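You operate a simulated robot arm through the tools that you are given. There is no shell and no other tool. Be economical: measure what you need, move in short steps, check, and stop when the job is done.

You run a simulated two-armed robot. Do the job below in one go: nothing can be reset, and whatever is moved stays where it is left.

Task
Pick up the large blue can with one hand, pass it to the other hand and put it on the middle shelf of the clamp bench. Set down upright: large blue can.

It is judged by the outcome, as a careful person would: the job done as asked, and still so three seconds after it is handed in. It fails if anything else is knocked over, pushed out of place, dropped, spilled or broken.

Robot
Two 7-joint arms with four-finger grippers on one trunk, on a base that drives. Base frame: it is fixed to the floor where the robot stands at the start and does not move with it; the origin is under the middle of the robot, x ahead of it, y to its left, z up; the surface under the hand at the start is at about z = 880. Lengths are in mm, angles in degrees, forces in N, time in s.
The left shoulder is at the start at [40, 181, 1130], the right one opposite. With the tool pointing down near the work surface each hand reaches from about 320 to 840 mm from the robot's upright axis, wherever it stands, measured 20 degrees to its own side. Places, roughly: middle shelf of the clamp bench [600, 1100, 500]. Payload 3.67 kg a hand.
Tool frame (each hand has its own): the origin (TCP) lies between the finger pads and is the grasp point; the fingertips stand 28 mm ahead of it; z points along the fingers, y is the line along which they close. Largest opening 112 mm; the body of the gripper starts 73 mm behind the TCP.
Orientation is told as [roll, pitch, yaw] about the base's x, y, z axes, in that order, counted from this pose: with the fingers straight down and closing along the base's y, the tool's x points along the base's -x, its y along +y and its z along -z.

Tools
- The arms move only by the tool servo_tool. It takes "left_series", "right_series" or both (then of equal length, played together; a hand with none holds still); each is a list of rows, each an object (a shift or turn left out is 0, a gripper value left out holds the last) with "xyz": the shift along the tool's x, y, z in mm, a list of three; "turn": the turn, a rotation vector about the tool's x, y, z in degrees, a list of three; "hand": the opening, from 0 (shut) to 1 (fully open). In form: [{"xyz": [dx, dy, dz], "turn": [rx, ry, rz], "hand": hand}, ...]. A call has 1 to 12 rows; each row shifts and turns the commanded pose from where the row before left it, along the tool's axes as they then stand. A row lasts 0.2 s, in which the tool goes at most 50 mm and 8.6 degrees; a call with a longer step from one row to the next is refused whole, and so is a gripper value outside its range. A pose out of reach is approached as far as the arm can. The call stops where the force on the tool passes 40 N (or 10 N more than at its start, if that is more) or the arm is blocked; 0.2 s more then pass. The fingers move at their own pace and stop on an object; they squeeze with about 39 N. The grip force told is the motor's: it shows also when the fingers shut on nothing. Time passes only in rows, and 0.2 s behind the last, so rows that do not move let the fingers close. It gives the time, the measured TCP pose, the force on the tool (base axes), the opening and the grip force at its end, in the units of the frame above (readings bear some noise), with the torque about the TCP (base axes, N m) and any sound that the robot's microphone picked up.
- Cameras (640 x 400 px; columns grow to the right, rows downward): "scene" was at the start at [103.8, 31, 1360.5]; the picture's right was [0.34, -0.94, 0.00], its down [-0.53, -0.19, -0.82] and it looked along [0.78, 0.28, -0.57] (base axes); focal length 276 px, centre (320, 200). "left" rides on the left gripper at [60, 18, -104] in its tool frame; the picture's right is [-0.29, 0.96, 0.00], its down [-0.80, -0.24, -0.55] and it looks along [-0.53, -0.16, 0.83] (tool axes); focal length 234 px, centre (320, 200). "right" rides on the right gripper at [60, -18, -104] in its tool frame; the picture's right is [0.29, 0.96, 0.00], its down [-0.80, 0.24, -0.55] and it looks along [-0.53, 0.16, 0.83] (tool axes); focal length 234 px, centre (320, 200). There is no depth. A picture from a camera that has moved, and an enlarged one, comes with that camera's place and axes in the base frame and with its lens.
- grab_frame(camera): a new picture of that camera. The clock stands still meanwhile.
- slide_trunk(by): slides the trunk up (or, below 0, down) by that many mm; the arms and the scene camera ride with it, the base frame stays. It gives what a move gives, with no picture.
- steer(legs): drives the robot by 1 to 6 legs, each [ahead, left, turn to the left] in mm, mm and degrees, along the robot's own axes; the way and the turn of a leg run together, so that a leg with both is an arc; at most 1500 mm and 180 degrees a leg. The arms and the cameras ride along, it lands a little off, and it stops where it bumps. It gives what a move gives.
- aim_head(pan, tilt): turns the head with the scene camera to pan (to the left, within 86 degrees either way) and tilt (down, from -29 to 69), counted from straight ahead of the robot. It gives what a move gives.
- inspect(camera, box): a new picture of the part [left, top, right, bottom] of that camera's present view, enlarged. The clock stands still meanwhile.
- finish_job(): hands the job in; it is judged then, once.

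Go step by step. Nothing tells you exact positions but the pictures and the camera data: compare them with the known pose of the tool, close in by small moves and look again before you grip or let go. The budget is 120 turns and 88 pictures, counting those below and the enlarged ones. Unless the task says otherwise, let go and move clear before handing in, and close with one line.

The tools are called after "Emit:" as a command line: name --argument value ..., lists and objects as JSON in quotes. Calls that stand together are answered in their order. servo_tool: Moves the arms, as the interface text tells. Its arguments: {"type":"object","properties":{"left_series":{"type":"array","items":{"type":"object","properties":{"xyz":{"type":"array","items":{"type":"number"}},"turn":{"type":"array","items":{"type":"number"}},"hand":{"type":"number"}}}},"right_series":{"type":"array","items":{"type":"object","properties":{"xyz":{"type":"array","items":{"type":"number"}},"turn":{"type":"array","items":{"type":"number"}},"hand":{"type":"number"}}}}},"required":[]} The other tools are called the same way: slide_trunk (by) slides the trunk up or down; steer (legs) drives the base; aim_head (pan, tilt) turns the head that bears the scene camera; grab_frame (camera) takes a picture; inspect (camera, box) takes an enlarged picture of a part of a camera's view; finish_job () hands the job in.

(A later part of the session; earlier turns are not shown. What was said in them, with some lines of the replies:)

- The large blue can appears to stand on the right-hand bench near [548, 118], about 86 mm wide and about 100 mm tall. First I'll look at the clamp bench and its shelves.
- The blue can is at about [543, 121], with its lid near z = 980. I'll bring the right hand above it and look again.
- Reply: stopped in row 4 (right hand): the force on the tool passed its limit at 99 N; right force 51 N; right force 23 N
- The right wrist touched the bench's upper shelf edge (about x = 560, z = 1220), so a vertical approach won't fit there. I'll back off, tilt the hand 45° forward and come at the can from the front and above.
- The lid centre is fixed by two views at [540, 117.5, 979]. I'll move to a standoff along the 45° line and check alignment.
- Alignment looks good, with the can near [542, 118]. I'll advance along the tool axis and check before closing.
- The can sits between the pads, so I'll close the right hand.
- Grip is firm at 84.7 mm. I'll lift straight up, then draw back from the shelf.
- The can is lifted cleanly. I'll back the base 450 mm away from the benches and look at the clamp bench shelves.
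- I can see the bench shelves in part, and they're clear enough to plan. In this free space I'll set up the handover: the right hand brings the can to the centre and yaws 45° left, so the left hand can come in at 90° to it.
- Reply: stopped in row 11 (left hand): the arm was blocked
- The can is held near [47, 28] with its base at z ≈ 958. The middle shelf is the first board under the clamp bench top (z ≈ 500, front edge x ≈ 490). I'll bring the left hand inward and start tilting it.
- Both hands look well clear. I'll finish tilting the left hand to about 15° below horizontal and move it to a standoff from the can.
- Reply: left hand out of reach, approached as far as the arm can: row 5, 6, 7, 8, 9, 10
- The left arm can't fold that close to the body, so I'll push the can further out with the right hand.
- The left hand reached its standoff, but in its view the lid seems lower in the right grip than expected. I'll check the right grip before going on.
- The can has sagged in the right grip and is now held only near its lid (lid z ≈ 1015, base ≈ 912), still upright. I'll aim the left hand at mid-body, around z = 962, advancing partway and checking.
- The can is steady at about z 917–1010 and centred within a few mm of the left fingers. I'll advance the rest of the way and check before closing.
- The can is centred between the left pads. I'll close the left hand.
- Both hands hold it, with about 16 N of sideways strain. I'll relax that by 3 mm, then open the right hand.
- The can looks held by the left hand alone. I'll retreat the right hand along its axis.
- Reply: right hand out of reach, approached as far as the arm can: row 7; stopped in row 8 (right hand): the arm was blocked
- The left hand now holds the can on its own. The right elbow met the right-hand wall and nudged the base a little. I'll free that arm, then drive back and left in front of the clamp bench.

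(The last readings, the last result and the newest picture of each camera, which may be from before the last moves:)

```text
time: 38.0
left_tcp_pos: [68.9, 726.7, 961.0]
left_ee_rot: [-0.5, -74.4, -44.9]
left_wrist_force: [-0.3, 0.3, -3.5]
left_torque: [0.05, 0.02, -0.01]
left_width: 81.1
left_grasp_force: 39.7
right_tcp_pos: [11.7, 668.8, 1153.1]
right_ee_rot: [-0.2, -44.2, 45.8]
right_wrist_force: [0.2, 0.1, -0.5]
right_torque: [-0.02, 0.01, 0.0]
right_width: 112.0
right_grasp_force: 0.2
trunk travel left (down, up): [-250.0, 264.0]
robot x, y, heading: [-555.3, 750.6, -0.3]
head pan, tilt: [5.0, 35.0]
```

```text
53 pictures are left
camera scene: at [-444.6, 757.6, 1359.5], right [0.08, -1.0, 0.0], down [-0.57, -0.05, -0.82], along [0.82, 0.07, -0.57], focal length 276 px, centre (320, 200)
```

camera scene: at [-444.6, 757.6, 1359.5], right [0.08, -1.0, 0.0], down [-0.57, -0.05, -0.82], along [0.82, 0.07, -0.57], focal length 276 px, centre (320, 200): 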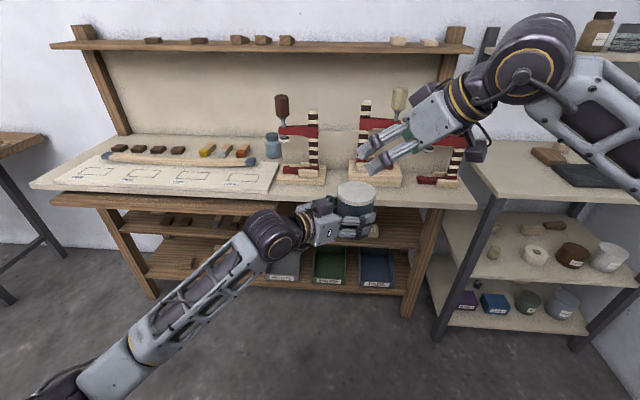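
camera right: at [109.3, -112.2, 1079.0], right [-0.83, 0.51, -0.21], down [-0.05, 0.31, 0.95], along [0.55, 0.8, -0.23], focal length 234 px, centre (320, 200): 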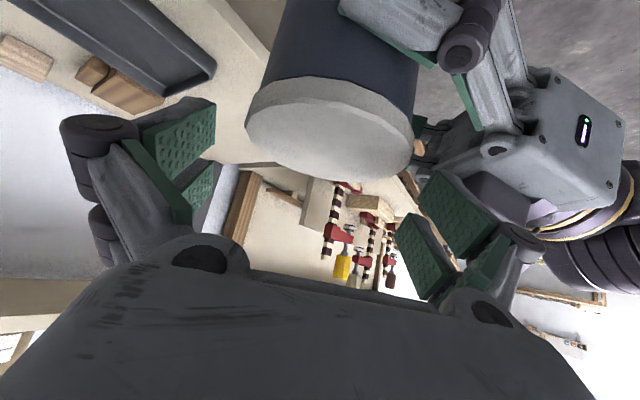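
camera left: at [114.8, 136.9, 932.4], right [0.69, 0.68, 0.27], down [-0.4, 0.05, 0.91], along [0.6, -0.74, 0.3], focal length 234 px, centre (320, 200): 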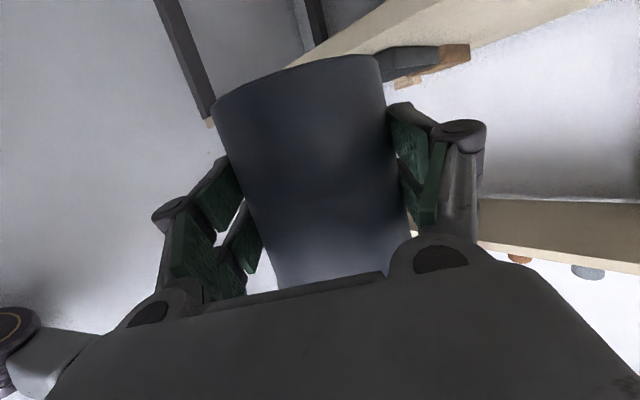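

Now in front of the clamp bench. I'll tuck the right hand back, and move the left hand out to its own side and turn it to point straight ahead with the can.

Emit:
servo_tool --left_series '[{"xyz": [8.4, 25.5, -29.9]}, {"xyz": [8.4, 25.5, -29.9]}, {"xyz": [8.4, 25.5, -29.9]}, {"xyz": [8.4, 25.5, -29.9]}, {"xyz": [8.4, 25.5, -29.9]}, {"turn": [-7.2, 0, -2]}, {"turn": [-7.2, 0, -2]}, {"turn": [-7.2, 0, -2]}, {"turn": [-7.2, 0, -2]}, {"turn": [-7.2, 0, -2]}, {"turn": [-7.2, 0, -2]}, {}]' --right_series '[{"xyz": [23.5, 0.6, -36.8]}, {"xyz": [23.5, 0.6, -36.8]}, {"xyz": [23.5, 0.6, -36.8]}, {"xyz": [23.5, 0.6, -36.8]}, {"xyz": [23.5, 0.6, -36.8]}, {}, {}, {}, {}, {}, {}, {}]'

Emit:
grab_frame --camera "scene"

```text
time: 40.6
left_tcp_pos: [49.7, 926.8, 960.1]
left_ee_rot: [-0.1, -74.3, -0.2]
left_wrist_force: [-0.9, 0.4, -3.7]
left_torque: [-0.04, 0.04, -0.03]
left_width: 81.2
left_grasp_force: 38.7
right_tcp_pos: [-138.3, 518.8, 1203.5]
right_ee_rot: [-0.2, -44.0, 45.9]
right_wrist_force: [-0.3, 0.1, 0.0]
right_torque: [-0.01, 0.0, -0.02]
right_width: 111.9
right_grasp_force: 0.0
trunk travel left (down, up): [-250.0, 264.0]
robot x, y, heading: [-553.5, 752.2, -0.3]
head pan, tilt: [5.0, 35.0]
```

```text
52 pictures are left
camera scene: at [-444.9, 758.0, 1359.6], right [0.08, -1.0, 0.0], down [-0.57, -0.05, -0.82], along [0.82, 0.07, -0.57], focal length 276 px, centre (320, 200)
```

scene: 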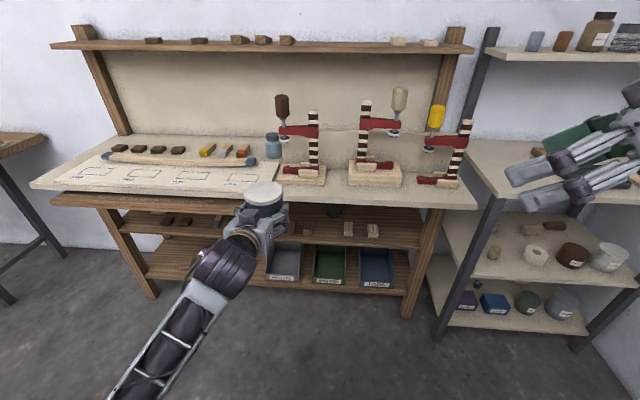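

The left hand points ahead with the can upright. I'll lower the trunk to see the middle shelf and reach it.

Emit:
slide_trunk --by -240

Emit:
aim_head --pan 0 --tilt 28

Emit:
grab_frame --camera "scene"

```text
time: 43.1
left_tcp_pos: [50.0, 925.7, 721.1]
left_ee_rot: [-0.1, -74.5, -0.5]
left_wrist_force: [-0.4, -0.3, -4.3]
left_torque: [0.01, 0.04, -0.01]
left_width: 80.6
left_grasp_force: 38.7
right_tcp_pos: [-139.0, 519.6, 963.1]
right_ee_rot: [-0.1, -44.2, 45.7]
right_wrist_force: [-0.4, 0.3, 0.5]
right_torque: [0.03, 0.02, -0.05]
right_width: 112.1
right_grasp_force: 0.0
trunk travel left (down, up): [-10.0, 504.0]
robot x, y, heading: [-553.1, 747.1, -0.2]
head pan, tilt: [5.0, 35.0]
```

```text
time: 43.8
left_tcp_pos: [49.8, 925.3, 719.6]
left_ee_rot: [0.0, -74.3, -0.6]
left_wrist_force: [-0.1, -0.1, -4.2]
left_torque: [0.03, 0.04, 0.01]
left_width: 81.0
left_grasp_force: 38.9
right_tcp_pos: [-138.7, 518.6, 963.1]
right_ee_rot: [-0.2, -44.2, 45.8]
right_wrist_force: [-0.3, 0.6, 0.0]
right_torque: [0.0, -0.01, 0.0]
right_width: 111.9
right_grasp_force: 0.2
trunk travel left (down, up): [-10.0, 504.0]
robot x, y, heading: [-552.9, 748.8, -0.4]
head pan, tilt: [0.0, 28.0]
```

```text
51 pictures are left
camera scene: at [-441.4, 749.5, 1130.5], right [0.0, -1.0, 0.0], down [-0.47, 0.0, -0.88], along [0.88, 0.0, -0.47], focal length 276 px, centre (320, 200)
```

scene: 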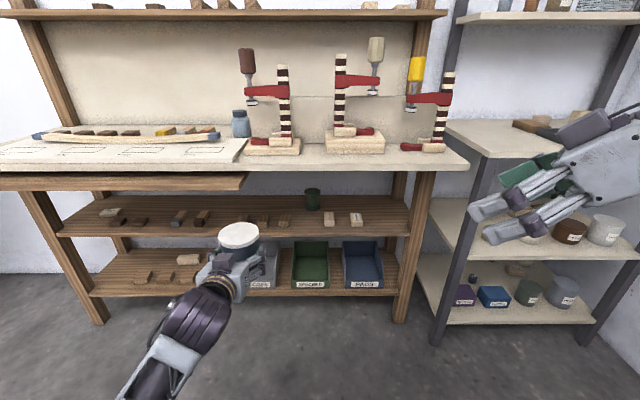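

The middle shelf's front edge is near x ≈ 475, z ≈ 500, about 220 mm behind the bench top's front edge. I'll zoom in to find a free spot.

Emit:
inspect --camera "scene" --box '[200, 160, 440, 310]'

Emit:
inspect --camera "scene" --box '[0, 130, 240, 280]'

```text
2.67 times, centred on (320, 235) of scene
camera zoom: at [-441.4, 749.5, 1130.5], right [0.0, -1.0, 0.0], down [-0.47, 0.0, -0.88], along [0.88, 0.0, -0.47], focal length 736 px, centre (320, 107)
```

zoom: 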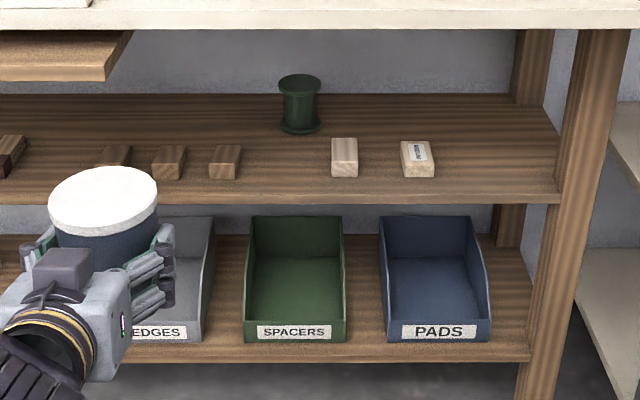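

```text
2.67 times, centred on (120, 205) of scene
camera zoom: at [-441.4, 749.5, 1130.5], right [0.0, -1.0, 0.0], down [-0.47, 0.0, -0.88], along [0.88, 0.0, -0.47], focal length 736 px, centre (853, 187)
```

zoom: 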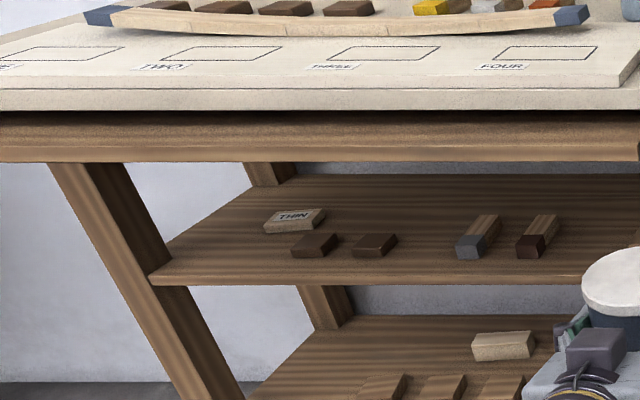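

There's a free gap on the middle shelf right of the labelled block, centred about y ≈ 490, between roughly 573 and 403. I'll drive right to line up and lower the left hand to approach height.

Emit:
steer --legs '[[0, -435, 0.4]]'

Emit:
servo_tool --left_series '[{"xyz": [27, 0, 23]}, {"xyz": [27, 0, 23]}, {"xyz": [27, 0, 23]}, {"xyz": [27, 0, 23]}, {}]'

Emit:
aim_head --pan 8 --tilt 28

Emit:
grab_frame --camera "scene"

Emit:
grab_frame --camera "left"

```text
time: 46.5
left_tcp_pos: [48.4, 490.7, 721.0]
left_ee_rot: [0.2, -74.3, -0.1]
left_wrist_force: [-0.4, -0.7, -4.3]
left_torque: [0.0, 0.02, 0.0]
left_width: 80.9
left_grasp_force: 39.5
right_tcp_pos: [-138.2, 80.4, 964.2]
right_ee_rot: [-0.2, -44.3, 46.2]
right_wrist_force: [-0.1, 0.0, 0.3]
right_torque: [0.02, -0.01, 0.0]
right_width: 112.0
right_grasp_force: 0.1
trunk travel left (down, up): [-10.0, 504.0]
robot x, y, heading: [-552.4, 311.9, 0.2]
head pan, tilt: [0.0, 28.0]
```

```text
time: 47.7
left_tcp_pos: [107.6, 491.9, 592.0]
left_ee_rot: [0.0, -74.4, 0.0]
left_wrist_force: [0.5, -0.5, -3.7]
left_torque: [-0.02, 0.02, 0.03]
left_width: 81.1
left_grasp_force: 38.8
right_tcp_pos: [-136.3, 83.2, 962.9]
right_ee_rot: [-0.2, -44.2, 46.3]
right_wrist_force: [-0.8, -0.3, -0.5]
right_torque: [0.04, 0.0, -0.02]
right_width: 112.0
right_grasp_force: 0.0
trunk travel left (down, up): [-10.0, 504.0]
robot x, y, heading: [-558.1, 307.6, 0.2]
head pan, tilt: [0.0, 28.0]
```

```text
time: 48.4
left_tcp_pos: [107.9, 491.3, 591.0]
left_ee_rot: [0.0, -74.3, -0.1]
left_wrist_force: [-1.0, 0.0, -4.3]
left_torque: [0.01, 0.06, -0.01]
left_width: 81.1
left_grasp_force: 39.1
right_tcp_pos: [-137.1, 82.0, 963.9]
right_ee_rot: [-0.1, -44.2, 46.3]
right_wrist_force: [0.6, 0.0, 0.5]
right_torque: [0.01, 0.04, 0.0]
right_width: 111.8
right_grasp_force: 0.0
trunk travel left (down, up): [-10.0, 504.0]
robot x, y, heading: [-550.8, 310.3, 0.1]
head pan, tilt: [8.0, 28.0]
```

```text
48 pictures are left
camera scene: at [-442.3, 322.3, 1130.5], right [0.14, -0.99, 0.0], down [-0.47, -0.07, -0.88], along [0.87, 0.13, -0.47], focal length 276 px, centre (320, 200)
```

scene: 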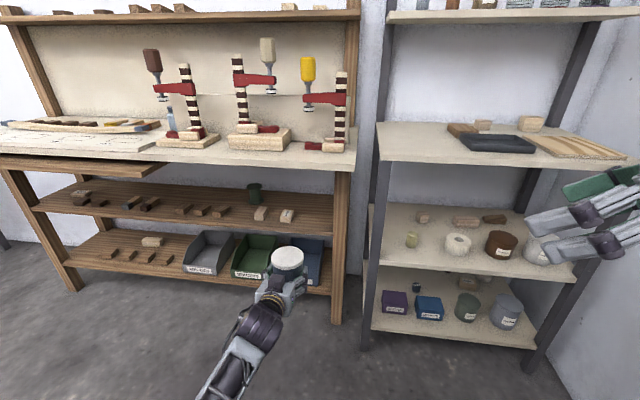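

```text
47 pictures are left
camera left: at [-7.1, 508.5, 561.7], right [0.08, 0.96, 0.28], down [-0.32, -0.24, 0.92], along [0.94, -0.16, 0.29], focal length 234 px, centre (320, 200)
```

left: 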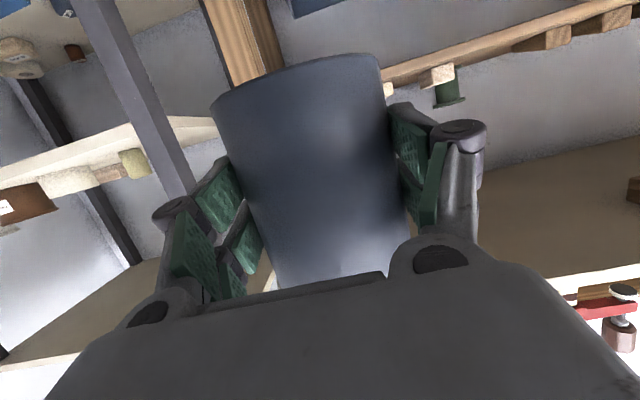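

Emit:
inspect --camera "scene" --box '[200, 150, 376, 260]'

Emit:
inspect --camera "left" --box '[190, 0, 510, 200]'

```text
3.64 times, centred on (288, 205) of scene
camera zoom: at [-442.3, 322.3, 1130.5], right [0.14, -0.99, 0.0], down [-0.47, -0.07, -0.88], along [0.87, 0.13, -0.47], focal length 1004 px, centre (436, 182)
```

zoom: 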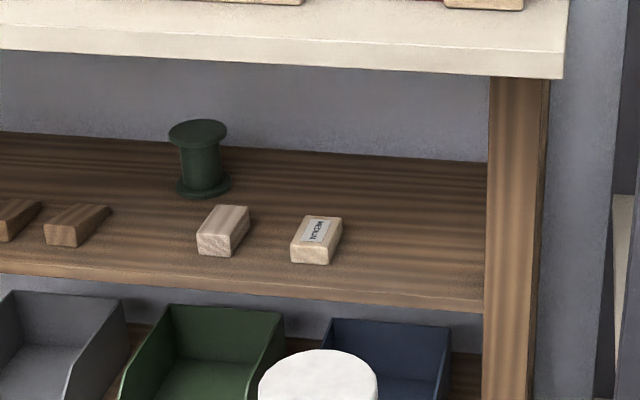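

```text
2.00 times, centred on (350, 100) of left
camera zoom: at [-7.1, 508.5, 561.7], right [0.08, 0.96, 0.28], down [-0.32, -0.24, 0.92], along [0.94, -0.16, 0.29], focal length 468 px, centre (260, 400)
```

zoom: 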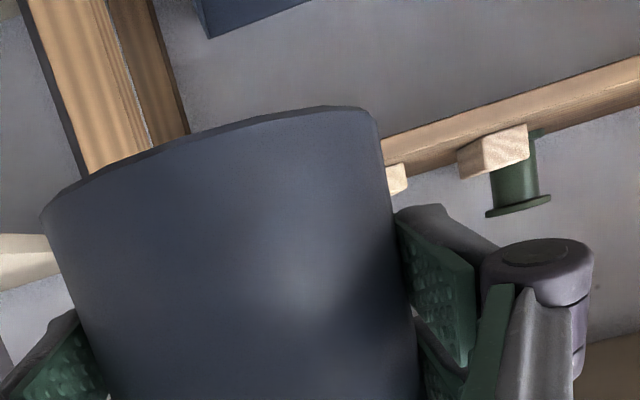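

The shelf top is at about z 512 with its front edge near x 457, and the can's base is about 48 mm below the left TCP (now z ≈ 543, so it clears). I'll drive forward 280 mm and check before going in.

Emit:
steer --legs '[[280, 0, 0]]'

Emit:
grab_frame --camera "left"

Emit:
aim_head --pan 15 --tilt 40

Emit:
grab_frame --camera "scene"

```text
time: 50.4
left_tcp_pos: [386.2, 494.7, 591.5]
left_ee_rot: [0.0, -74.3, 0.1]
left_wrist_force: [0.5, 0.4, -4.5]
left_torque: [0.03, 0.0, 0.0]
left_width: 80.8
left_grasp_force: 39.4
right_tcp_pos: [142.6, 85.2, 963.3]
right_ee_rot: [-0.2, -44.1, 46.4]
right_wrist_force: [0.8, -0.4, -0.3]
right_torque: [0.01, 0.02, 0.01]
right_width: 112.0
right_grasp_force: 0.1
trunk travel left (down, up): [-10.0, 504.0]
robot x, y, heading: [-275.1, 312.0, 0.1]
head pan, tilt: [8.0, 28.0]
```

```text
44 pictures are left
camera left: at [272.1, 511.2, 561.1], right [0.07, 0.96, 0.28], down [-0.32, -0.24, 0.92], along [0.95, -0.16, 0.28], focal length 234 px, centre (320, 200)
```

left: 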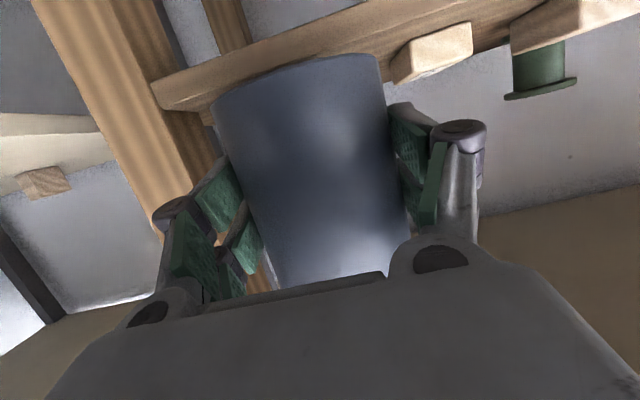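

```text
time: 51.1
left_tcp_pos: [385.6, 494.3, 591.5]
left_ee_rot: [0.1, -74.3, 0.0]
left_wrist_force: [0.6, 0.5, -3.7]
left_torque: [0.0, 0.08, 0.04]
left_width: 80.9
left_grasp_force: 39.3
right_tcp_pos: [142.1, 84.0, 963.8]
right_ee_rot: [-0.3, -44.2, 46.3]
right_wrist_force: [0.2, 0.0, -0.5]
right_torque: [0.01, -0.01, -0.01]
right_width: 111.8
right_grasp_force: 0.1
trunk travel left (down, up): [-10.0, 504.0]
robot x, y, heading: [-274.8, 308.1, 0.2]
head pan, tilt: [15.0, 40.0]
```

```text
43 pictures are left
camera scene: at [-171.2, 333.3, 1112.0], right [0.26, -0.96, 0.0], down [-0.62, -0.17, -0.77], along [0.74, 0.2, -0.64], focal length 276 px, centre (320, 200)
```

scene: 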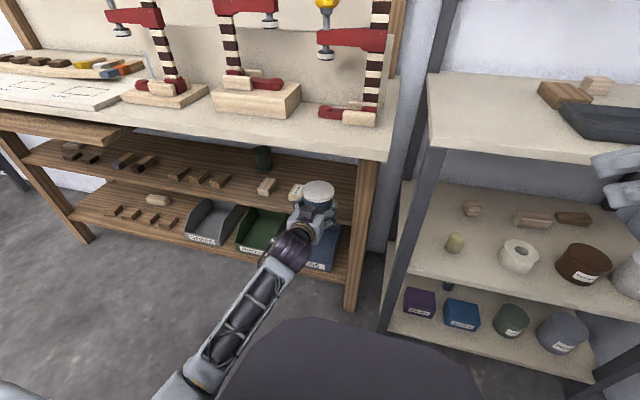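

The left view confirms the shelf top at z ≈ 513, its front edge at x ≈ 457 and the labelled block's near face at y ≈ 566. I'll move the can in over the shelf by arm, shifting 8 mm right.

Emit:
servo_tool --left_series '[{"xyz": [-6.6, -1.4, 23.6]}, {"xyz": [-6.6, -1.4, 23.6]}, {"xyz": [-6.6, -1.4, 23.6]}, {"xyz": [-6.6, -1.4, 23.6]}, {"xyz": [-6.6, -1.4, 23.6]}, {"xyz": [-6.6, -1.4, 23.6]}, {}]'

Emit:
grab_frame --camera "left"

Emit:
inspect --camera "scene" --box '[220, 130, 420, 255]'

```text
time: 52.7
left_tcp_pos: [534.1, 485.9, 591.7]
left_ee_rot: [0.0, -74.4, 0.1]
left_wrist_force: [0.7, 0.5, -3.7]
left_torque: [-0.03, 0.04, 0.02]
left_width: 80.9
left_grasp_force: 39.1
right_tcp_pos: [142.0, 84.0, 963.5]
right_ee_rot: [-0.2, -44.1, 46.4]
right_wrist_force: [0.4, -0.4, -0.1]
right_torque: [0.02, -0.01, 0.01]
right_width: 112.4
right_grasp_force: 0.0
trunk travel left (down, up): [-10.0, 504.0]
robot x, y, heading: [-271.8, 308.0, 0.4]
head pan, tilt: [15.0, 40.0]
```

```text
42 pictures are left
camera left: at [419.0, 503.3, 561.3], right [0.07, 0.96, 0.28], down [-0.32, -0.24, 0.92], along [0.95, -0.16, 0.29], focal length 234 px, centre (320, 200)
```

left: 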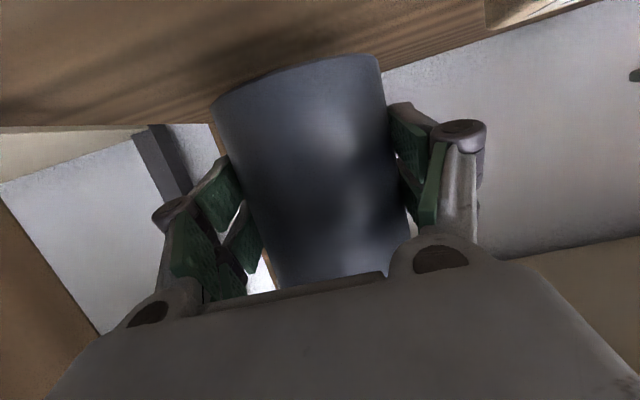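

```text
3.20 times, centred on (320, 192) of scene
camera zoom: at [-171.2, 333.4, 1112.0], right [0.27, -0.96, 0.0], down [-0.62, -0.17, -0.77], along [0.74, 0.2, -0.64], focal length 884 px, centre (320, 224)
```

zoom: 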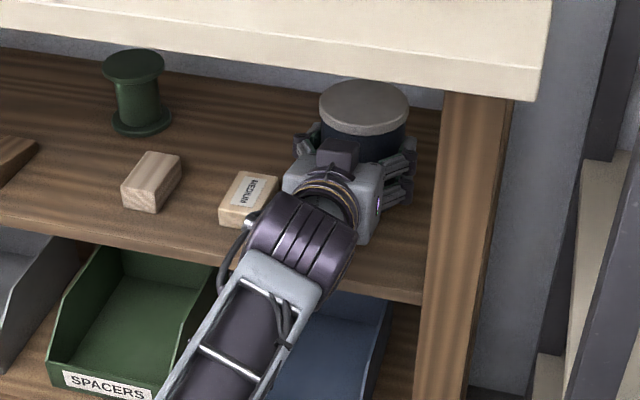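

The can is over the free gap and clear of the block and post. I'll lower it most of the way, then in small steps until it touches.

Emit:
servo_tool --left_series '[{"xyz": [7.7, 0, 2.2]}, {"xyz": [7.7, 0, 2.2]}, {"xyz": [4.8, 0, 1.35]}, {}]'

Emit:
grab_frame --camera "left"

```text
time: 53.7
left_tcp_pos: [533.2, 485.9, 571.5]
left_ee_rot: [0.0, -74.5, 0.2]
left_wrist_force: [2.1, -0.2, 0.6]
left_torque: [-0.11, -0.21, 0.07]
left_width: 80.8
left_grasp_force: 39.4
right_tcp_pos: [142.3, 84.0, 963.4]
right_ee_rot: [-0.2, -44.3, 46.5]
right_wrist_force: [-0.5, -0.4, -0.7]
right_torque: [0.02, -0.01, -0.01]
right_width: 111.9
right_grasp_force: 0.1
trunk travel left (down, up): [-10.0, 504.0]
robot x, y, heading: [-273.9, 307.2, 0.4]
head pan, tilt: [15.0, 40.0]
```

```text
40 pictures are left
camera left: at [419.0, 503.3, 541.9], right [0.07, 0.96, 0.28], down [-0.32, -0.24, 0.92], along [0.94, -0.16, 0.29], focal length 234 px, centre (320, 200)
```

left: 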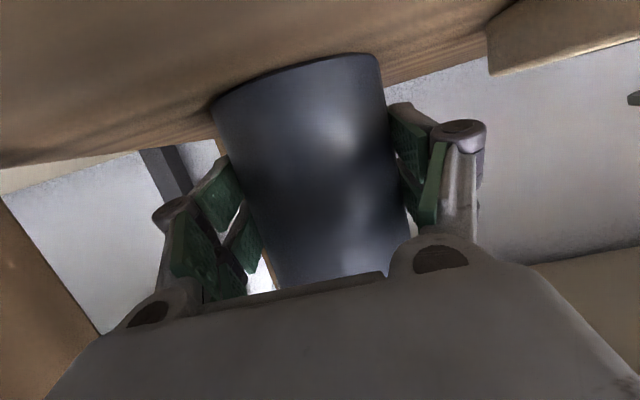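

The force shows the can already touching at its far edge (TCP z ≈ 571). I'll lower a touch more and pitch the hand up slightly so the base seats flat, watching force and torque.

Emit:
servo_tool --left_series '[{"xyz": [1.5, 0, 0.4], "turn": [0, -1.5, 0]}, {}]'

Emit:
inspect --camera "scene" --box '[260, 130, 380, 205]'

```text
time: 54.3
left_tcp_pos: [532.9, 486.5, 571.7]
left_ee_rot: [0.0, -76.1, 0.2]
left_wrist_force: [-2.0, 0.5, 10.4]
left_torque: [-0.12, 0.52, 0.01]
left_width: 80.9
left_grasp_force: 38.5
right_tcp_pos: [141.7, 83.6, 963.8]
right_ee_rot: [-0.3, -44.3, 46.5]
right_wrist_force: [-0.3, 0.0, 0.5]
right_torque: [0.01, 0.0, -0.02]
right_width: 111.8
right_grasp_force: 0.0
trunk travel left (down, up): [-10.0, 504.0]
robot x, y, heading: [-274.9, 310.1, 0.4]
head pan, tilt: [15.0, 40.0]
```

```text
5.33 times, centred on (320, 168) of scene
camera zoom: at [-172.8, 333.1, 1112.2], right [0.27, -0.96, 0.0], down [-0.62, -0.17, -0.77], along [0.74, 0.2, -0.64], focal length 1473 px, centre (320, 373)
```

zoom: 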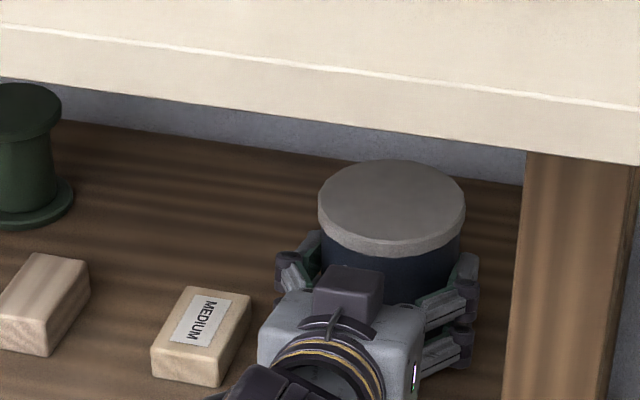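

The contact moved to the near edge, so flat lies in between. I'll ease the pitch back half a degree and lighten the push.

Emit:
servo_tool --left_series '[{"xyz": [-0.8, 0, -0.2], "turn": [0, 0.7, 0]}, {}]'

```text
time: 54.9
left_tcp_pos: [533.7, 486.0, 571.1]
left_ee_rot: [0.0, -75.4, 0.1]
left_wrist_force: [4.3, 0.8, 11.1]
left_torque: [-0.16, 0.2, 0.03]
left_width: 81.1
left_grasp_force: 39.3
right_tcp_pos: [142.0, 83.5, 963.7]
right_ee_rot: [-0.3, -44.2, 46.4]
right_wrist_force: [-0.5, 0.5, -0.2]
right_torque: [-0.03, -0.04, -0.01]
right_width: 112.0
right_grasp_force: 0.0
trunk travel left (down, up): [-10.0, 504.0]
robot x, y, heading: [-276.3, 312.5, 0.5]
head pan, tilt: [15.0, 40.0]
```

The base is seated nearly flat with a light push. I'll open the fingers partway and check.

Emit:
servo_tool --left_series '[{"hand": 0.78}, {"hand": 0.82}, {"hand": 0.86}, {}]'

Emit:
grab_frame --camera "left"

Emit:
inspect --camera "scene" --box '[260, 130, 380, 205]'

```text
time: 55.9
left_tcp_pos: [532.1, 486.6, 570.2]
left_ee_rot: [0.1, -75.1, 0.1]
left_wrist_force: [0.4, 0.5, 0.0]
left_torque: [-0.04, -0.03, 0.01]
left_width: 96.3
left_grasp_force: 0.1
right_tcp_pos: [142.2, 84.0, 961.4]
right_ee_rot: [-0.2, -44.2, 46.3]
right_wrist_force: [0.1, 0.4, 0.1]
right_torque: [0.01, 0.01, -0.01]
right_width: 112.0
right_grasp_force: 0.0
trunk travel left (down, up): [-10.0, 504.0]
robot x, y, heading: [-267.6, 308.2, 0.5]
head pan, tilt: [15.0, 40.0]
```

```text
38 pictures are left
camera left: at [419.0, 503.3, 538.6], right [0.07, 0.96, 0.28], down [-0.33, -0.24, 0.91], along [0.94, -0.16, 0.3], focal length 234 px, centre (320, 200)
```

left: 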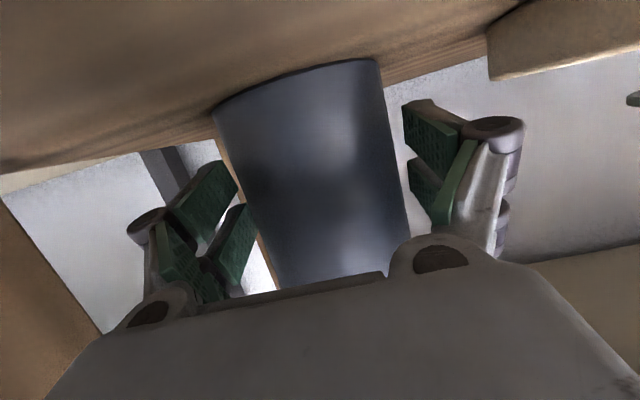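

```text
5.33 times, centred on (320, 168) of scene
camera zoom: at [-171.6, 333.3, 1112.0], right [0.27, -0.96, 0.0], down [-0.62, -0.17, -0.77], along [0.74, 0.2, -0.64], focal length 1473 px, centre (320, 373)
```

zoom: 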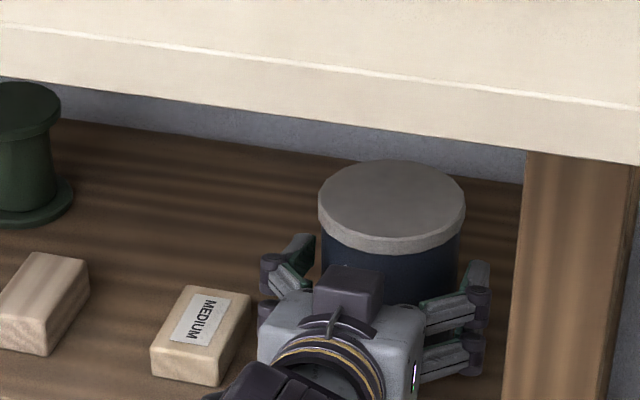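

The can stands upright and free, with even gaps on both sides. I'll withdraw the left hand straight back.

Emit:
servo_tool --left_series '[{"xyz": [3.9, 0, -14.5]}, {"xyz": [5.2, 0, -19.3]}, {"xyz": [7.8, 0, -29]}, {"xyz": [7.8, 0, -29]}, {"xyz": [7.8, 0, -29]}, {"xyz": [7.8, 0, -29]}, {}]'

Emit:
grab_frame --camera "scene"

Emit:
grab_frame --camera "left"

```text
time: 57.5
left_tcp_pos: [379.2, 492.9, 571.1]
left_ee_rot: [2.0, -75.4, -1.4]
left_wrist_force: [-0.4, 0.5, -0.6]
left_torque: [-0.02, 0.01, 0.0]
left_width: 96.2
left_grasp_force: 0.1
right_tcp_pos: [142.3, 83.7, 963.3]
right_ee_rot: [-0.2, -44.3, 46.4]
right_wrist_force: [0.6, 0.2, -0.1]
right_torque: [0.0, 0.01, -0.03]
right_width: 112.2
right_grasp_force: 0.0
trunk travel left (down, up): [-10.0, 504.0]
robot x, y, heading: [-276.9, 312.5, 0.5]
head pan, tilt: [15.0, 40.0]
```

```text
36 pictures are left
camera scene: at [-171.5, 333.2, 1112.1], right [0.27, -0.96, 0.0], down [-0.62, -0.17, -0.77], along [0.74, 0.2, -0.64], focal length 276 px, centre (320, 200)
```

scene: 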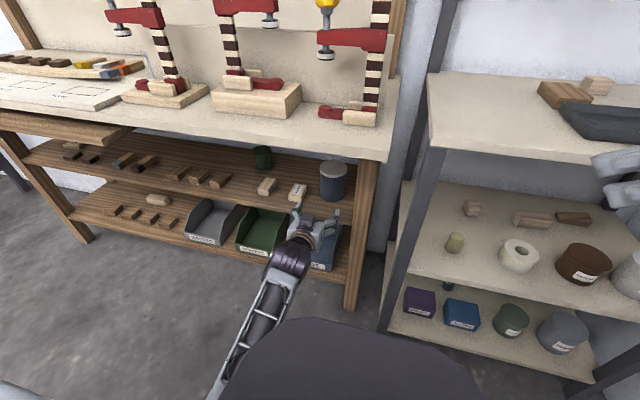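

```text
35 pictures are left
camera left: at [265.8, 509.4, 539.8], right [0.06, 0.96, 0.29], down [-0.33, -0.25, 0.91], along [0.94, -0.15, 0.3], focal length 234 px, centre (320, 200)
```

left: 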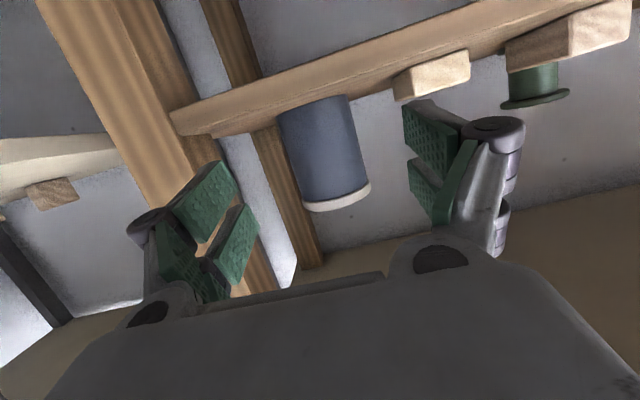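

The can stands upright on the middle shelf and everything else is undisturbed. I'll back the base away to be clear and take one last look.

Emit:
steer --legs '[[-250, 0, 0]]'

Emit:
grab_frame --camera "scene"

```text
time: 59.4
left_tcp_pos: [128.3, 490.2, 568.3]
left_ee_rot: [2.1, -75.1, -1.5]
left_wrist_force: [0.3, 0.4, 0.1]
left_torque: [0.04, -0.01, -0.01]
left_width: 96.1
left_grasp_force: 0.1
right_tcp_pos: [-109.8, 81.8, 964.2]
right_ee_rot: [-0.3, -44.2, 46.4]
right_wrist_force: [-1.1, -0.1, -0.4]
right_torque: [0.06, -0.04, -0.02]
right_width: 112.0
right_grasp_force: 0.1
trunk travel left (down, up): [-10.0, 504.0]
robot x, y, heading: [-521.7, 310.6, 0.5]
head pan, tilt: [15.0, 40.0]
```

```text
34 pictures are left
camera scene: at [-423.1, 331.6, 1112.1], right [0.26, -0.96, 0.0], down [-0.62, -0.17, -0.77], along [0.74, 0.2, -0.64], focal length 276 px, centre (320, 200)
```

scene: 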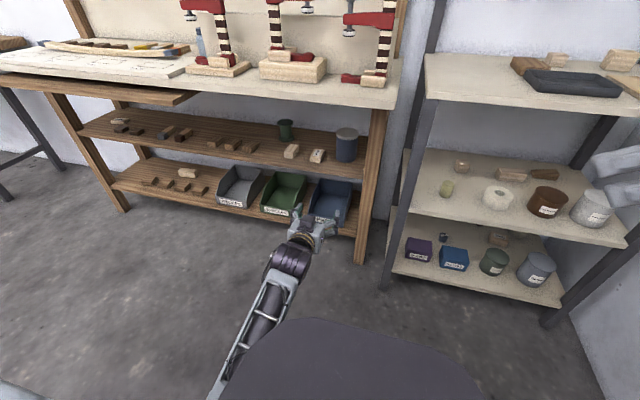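

The can is upright on the middle shelf and both hands are clear, so I'm handing in.

Emit:
finish_job

```text
The job is handed in.
```

The large blue can was picked up with the right hand, passed to the left, and now stands upright on the middle shelf of the clamp bench, with nothing else visibly moved.
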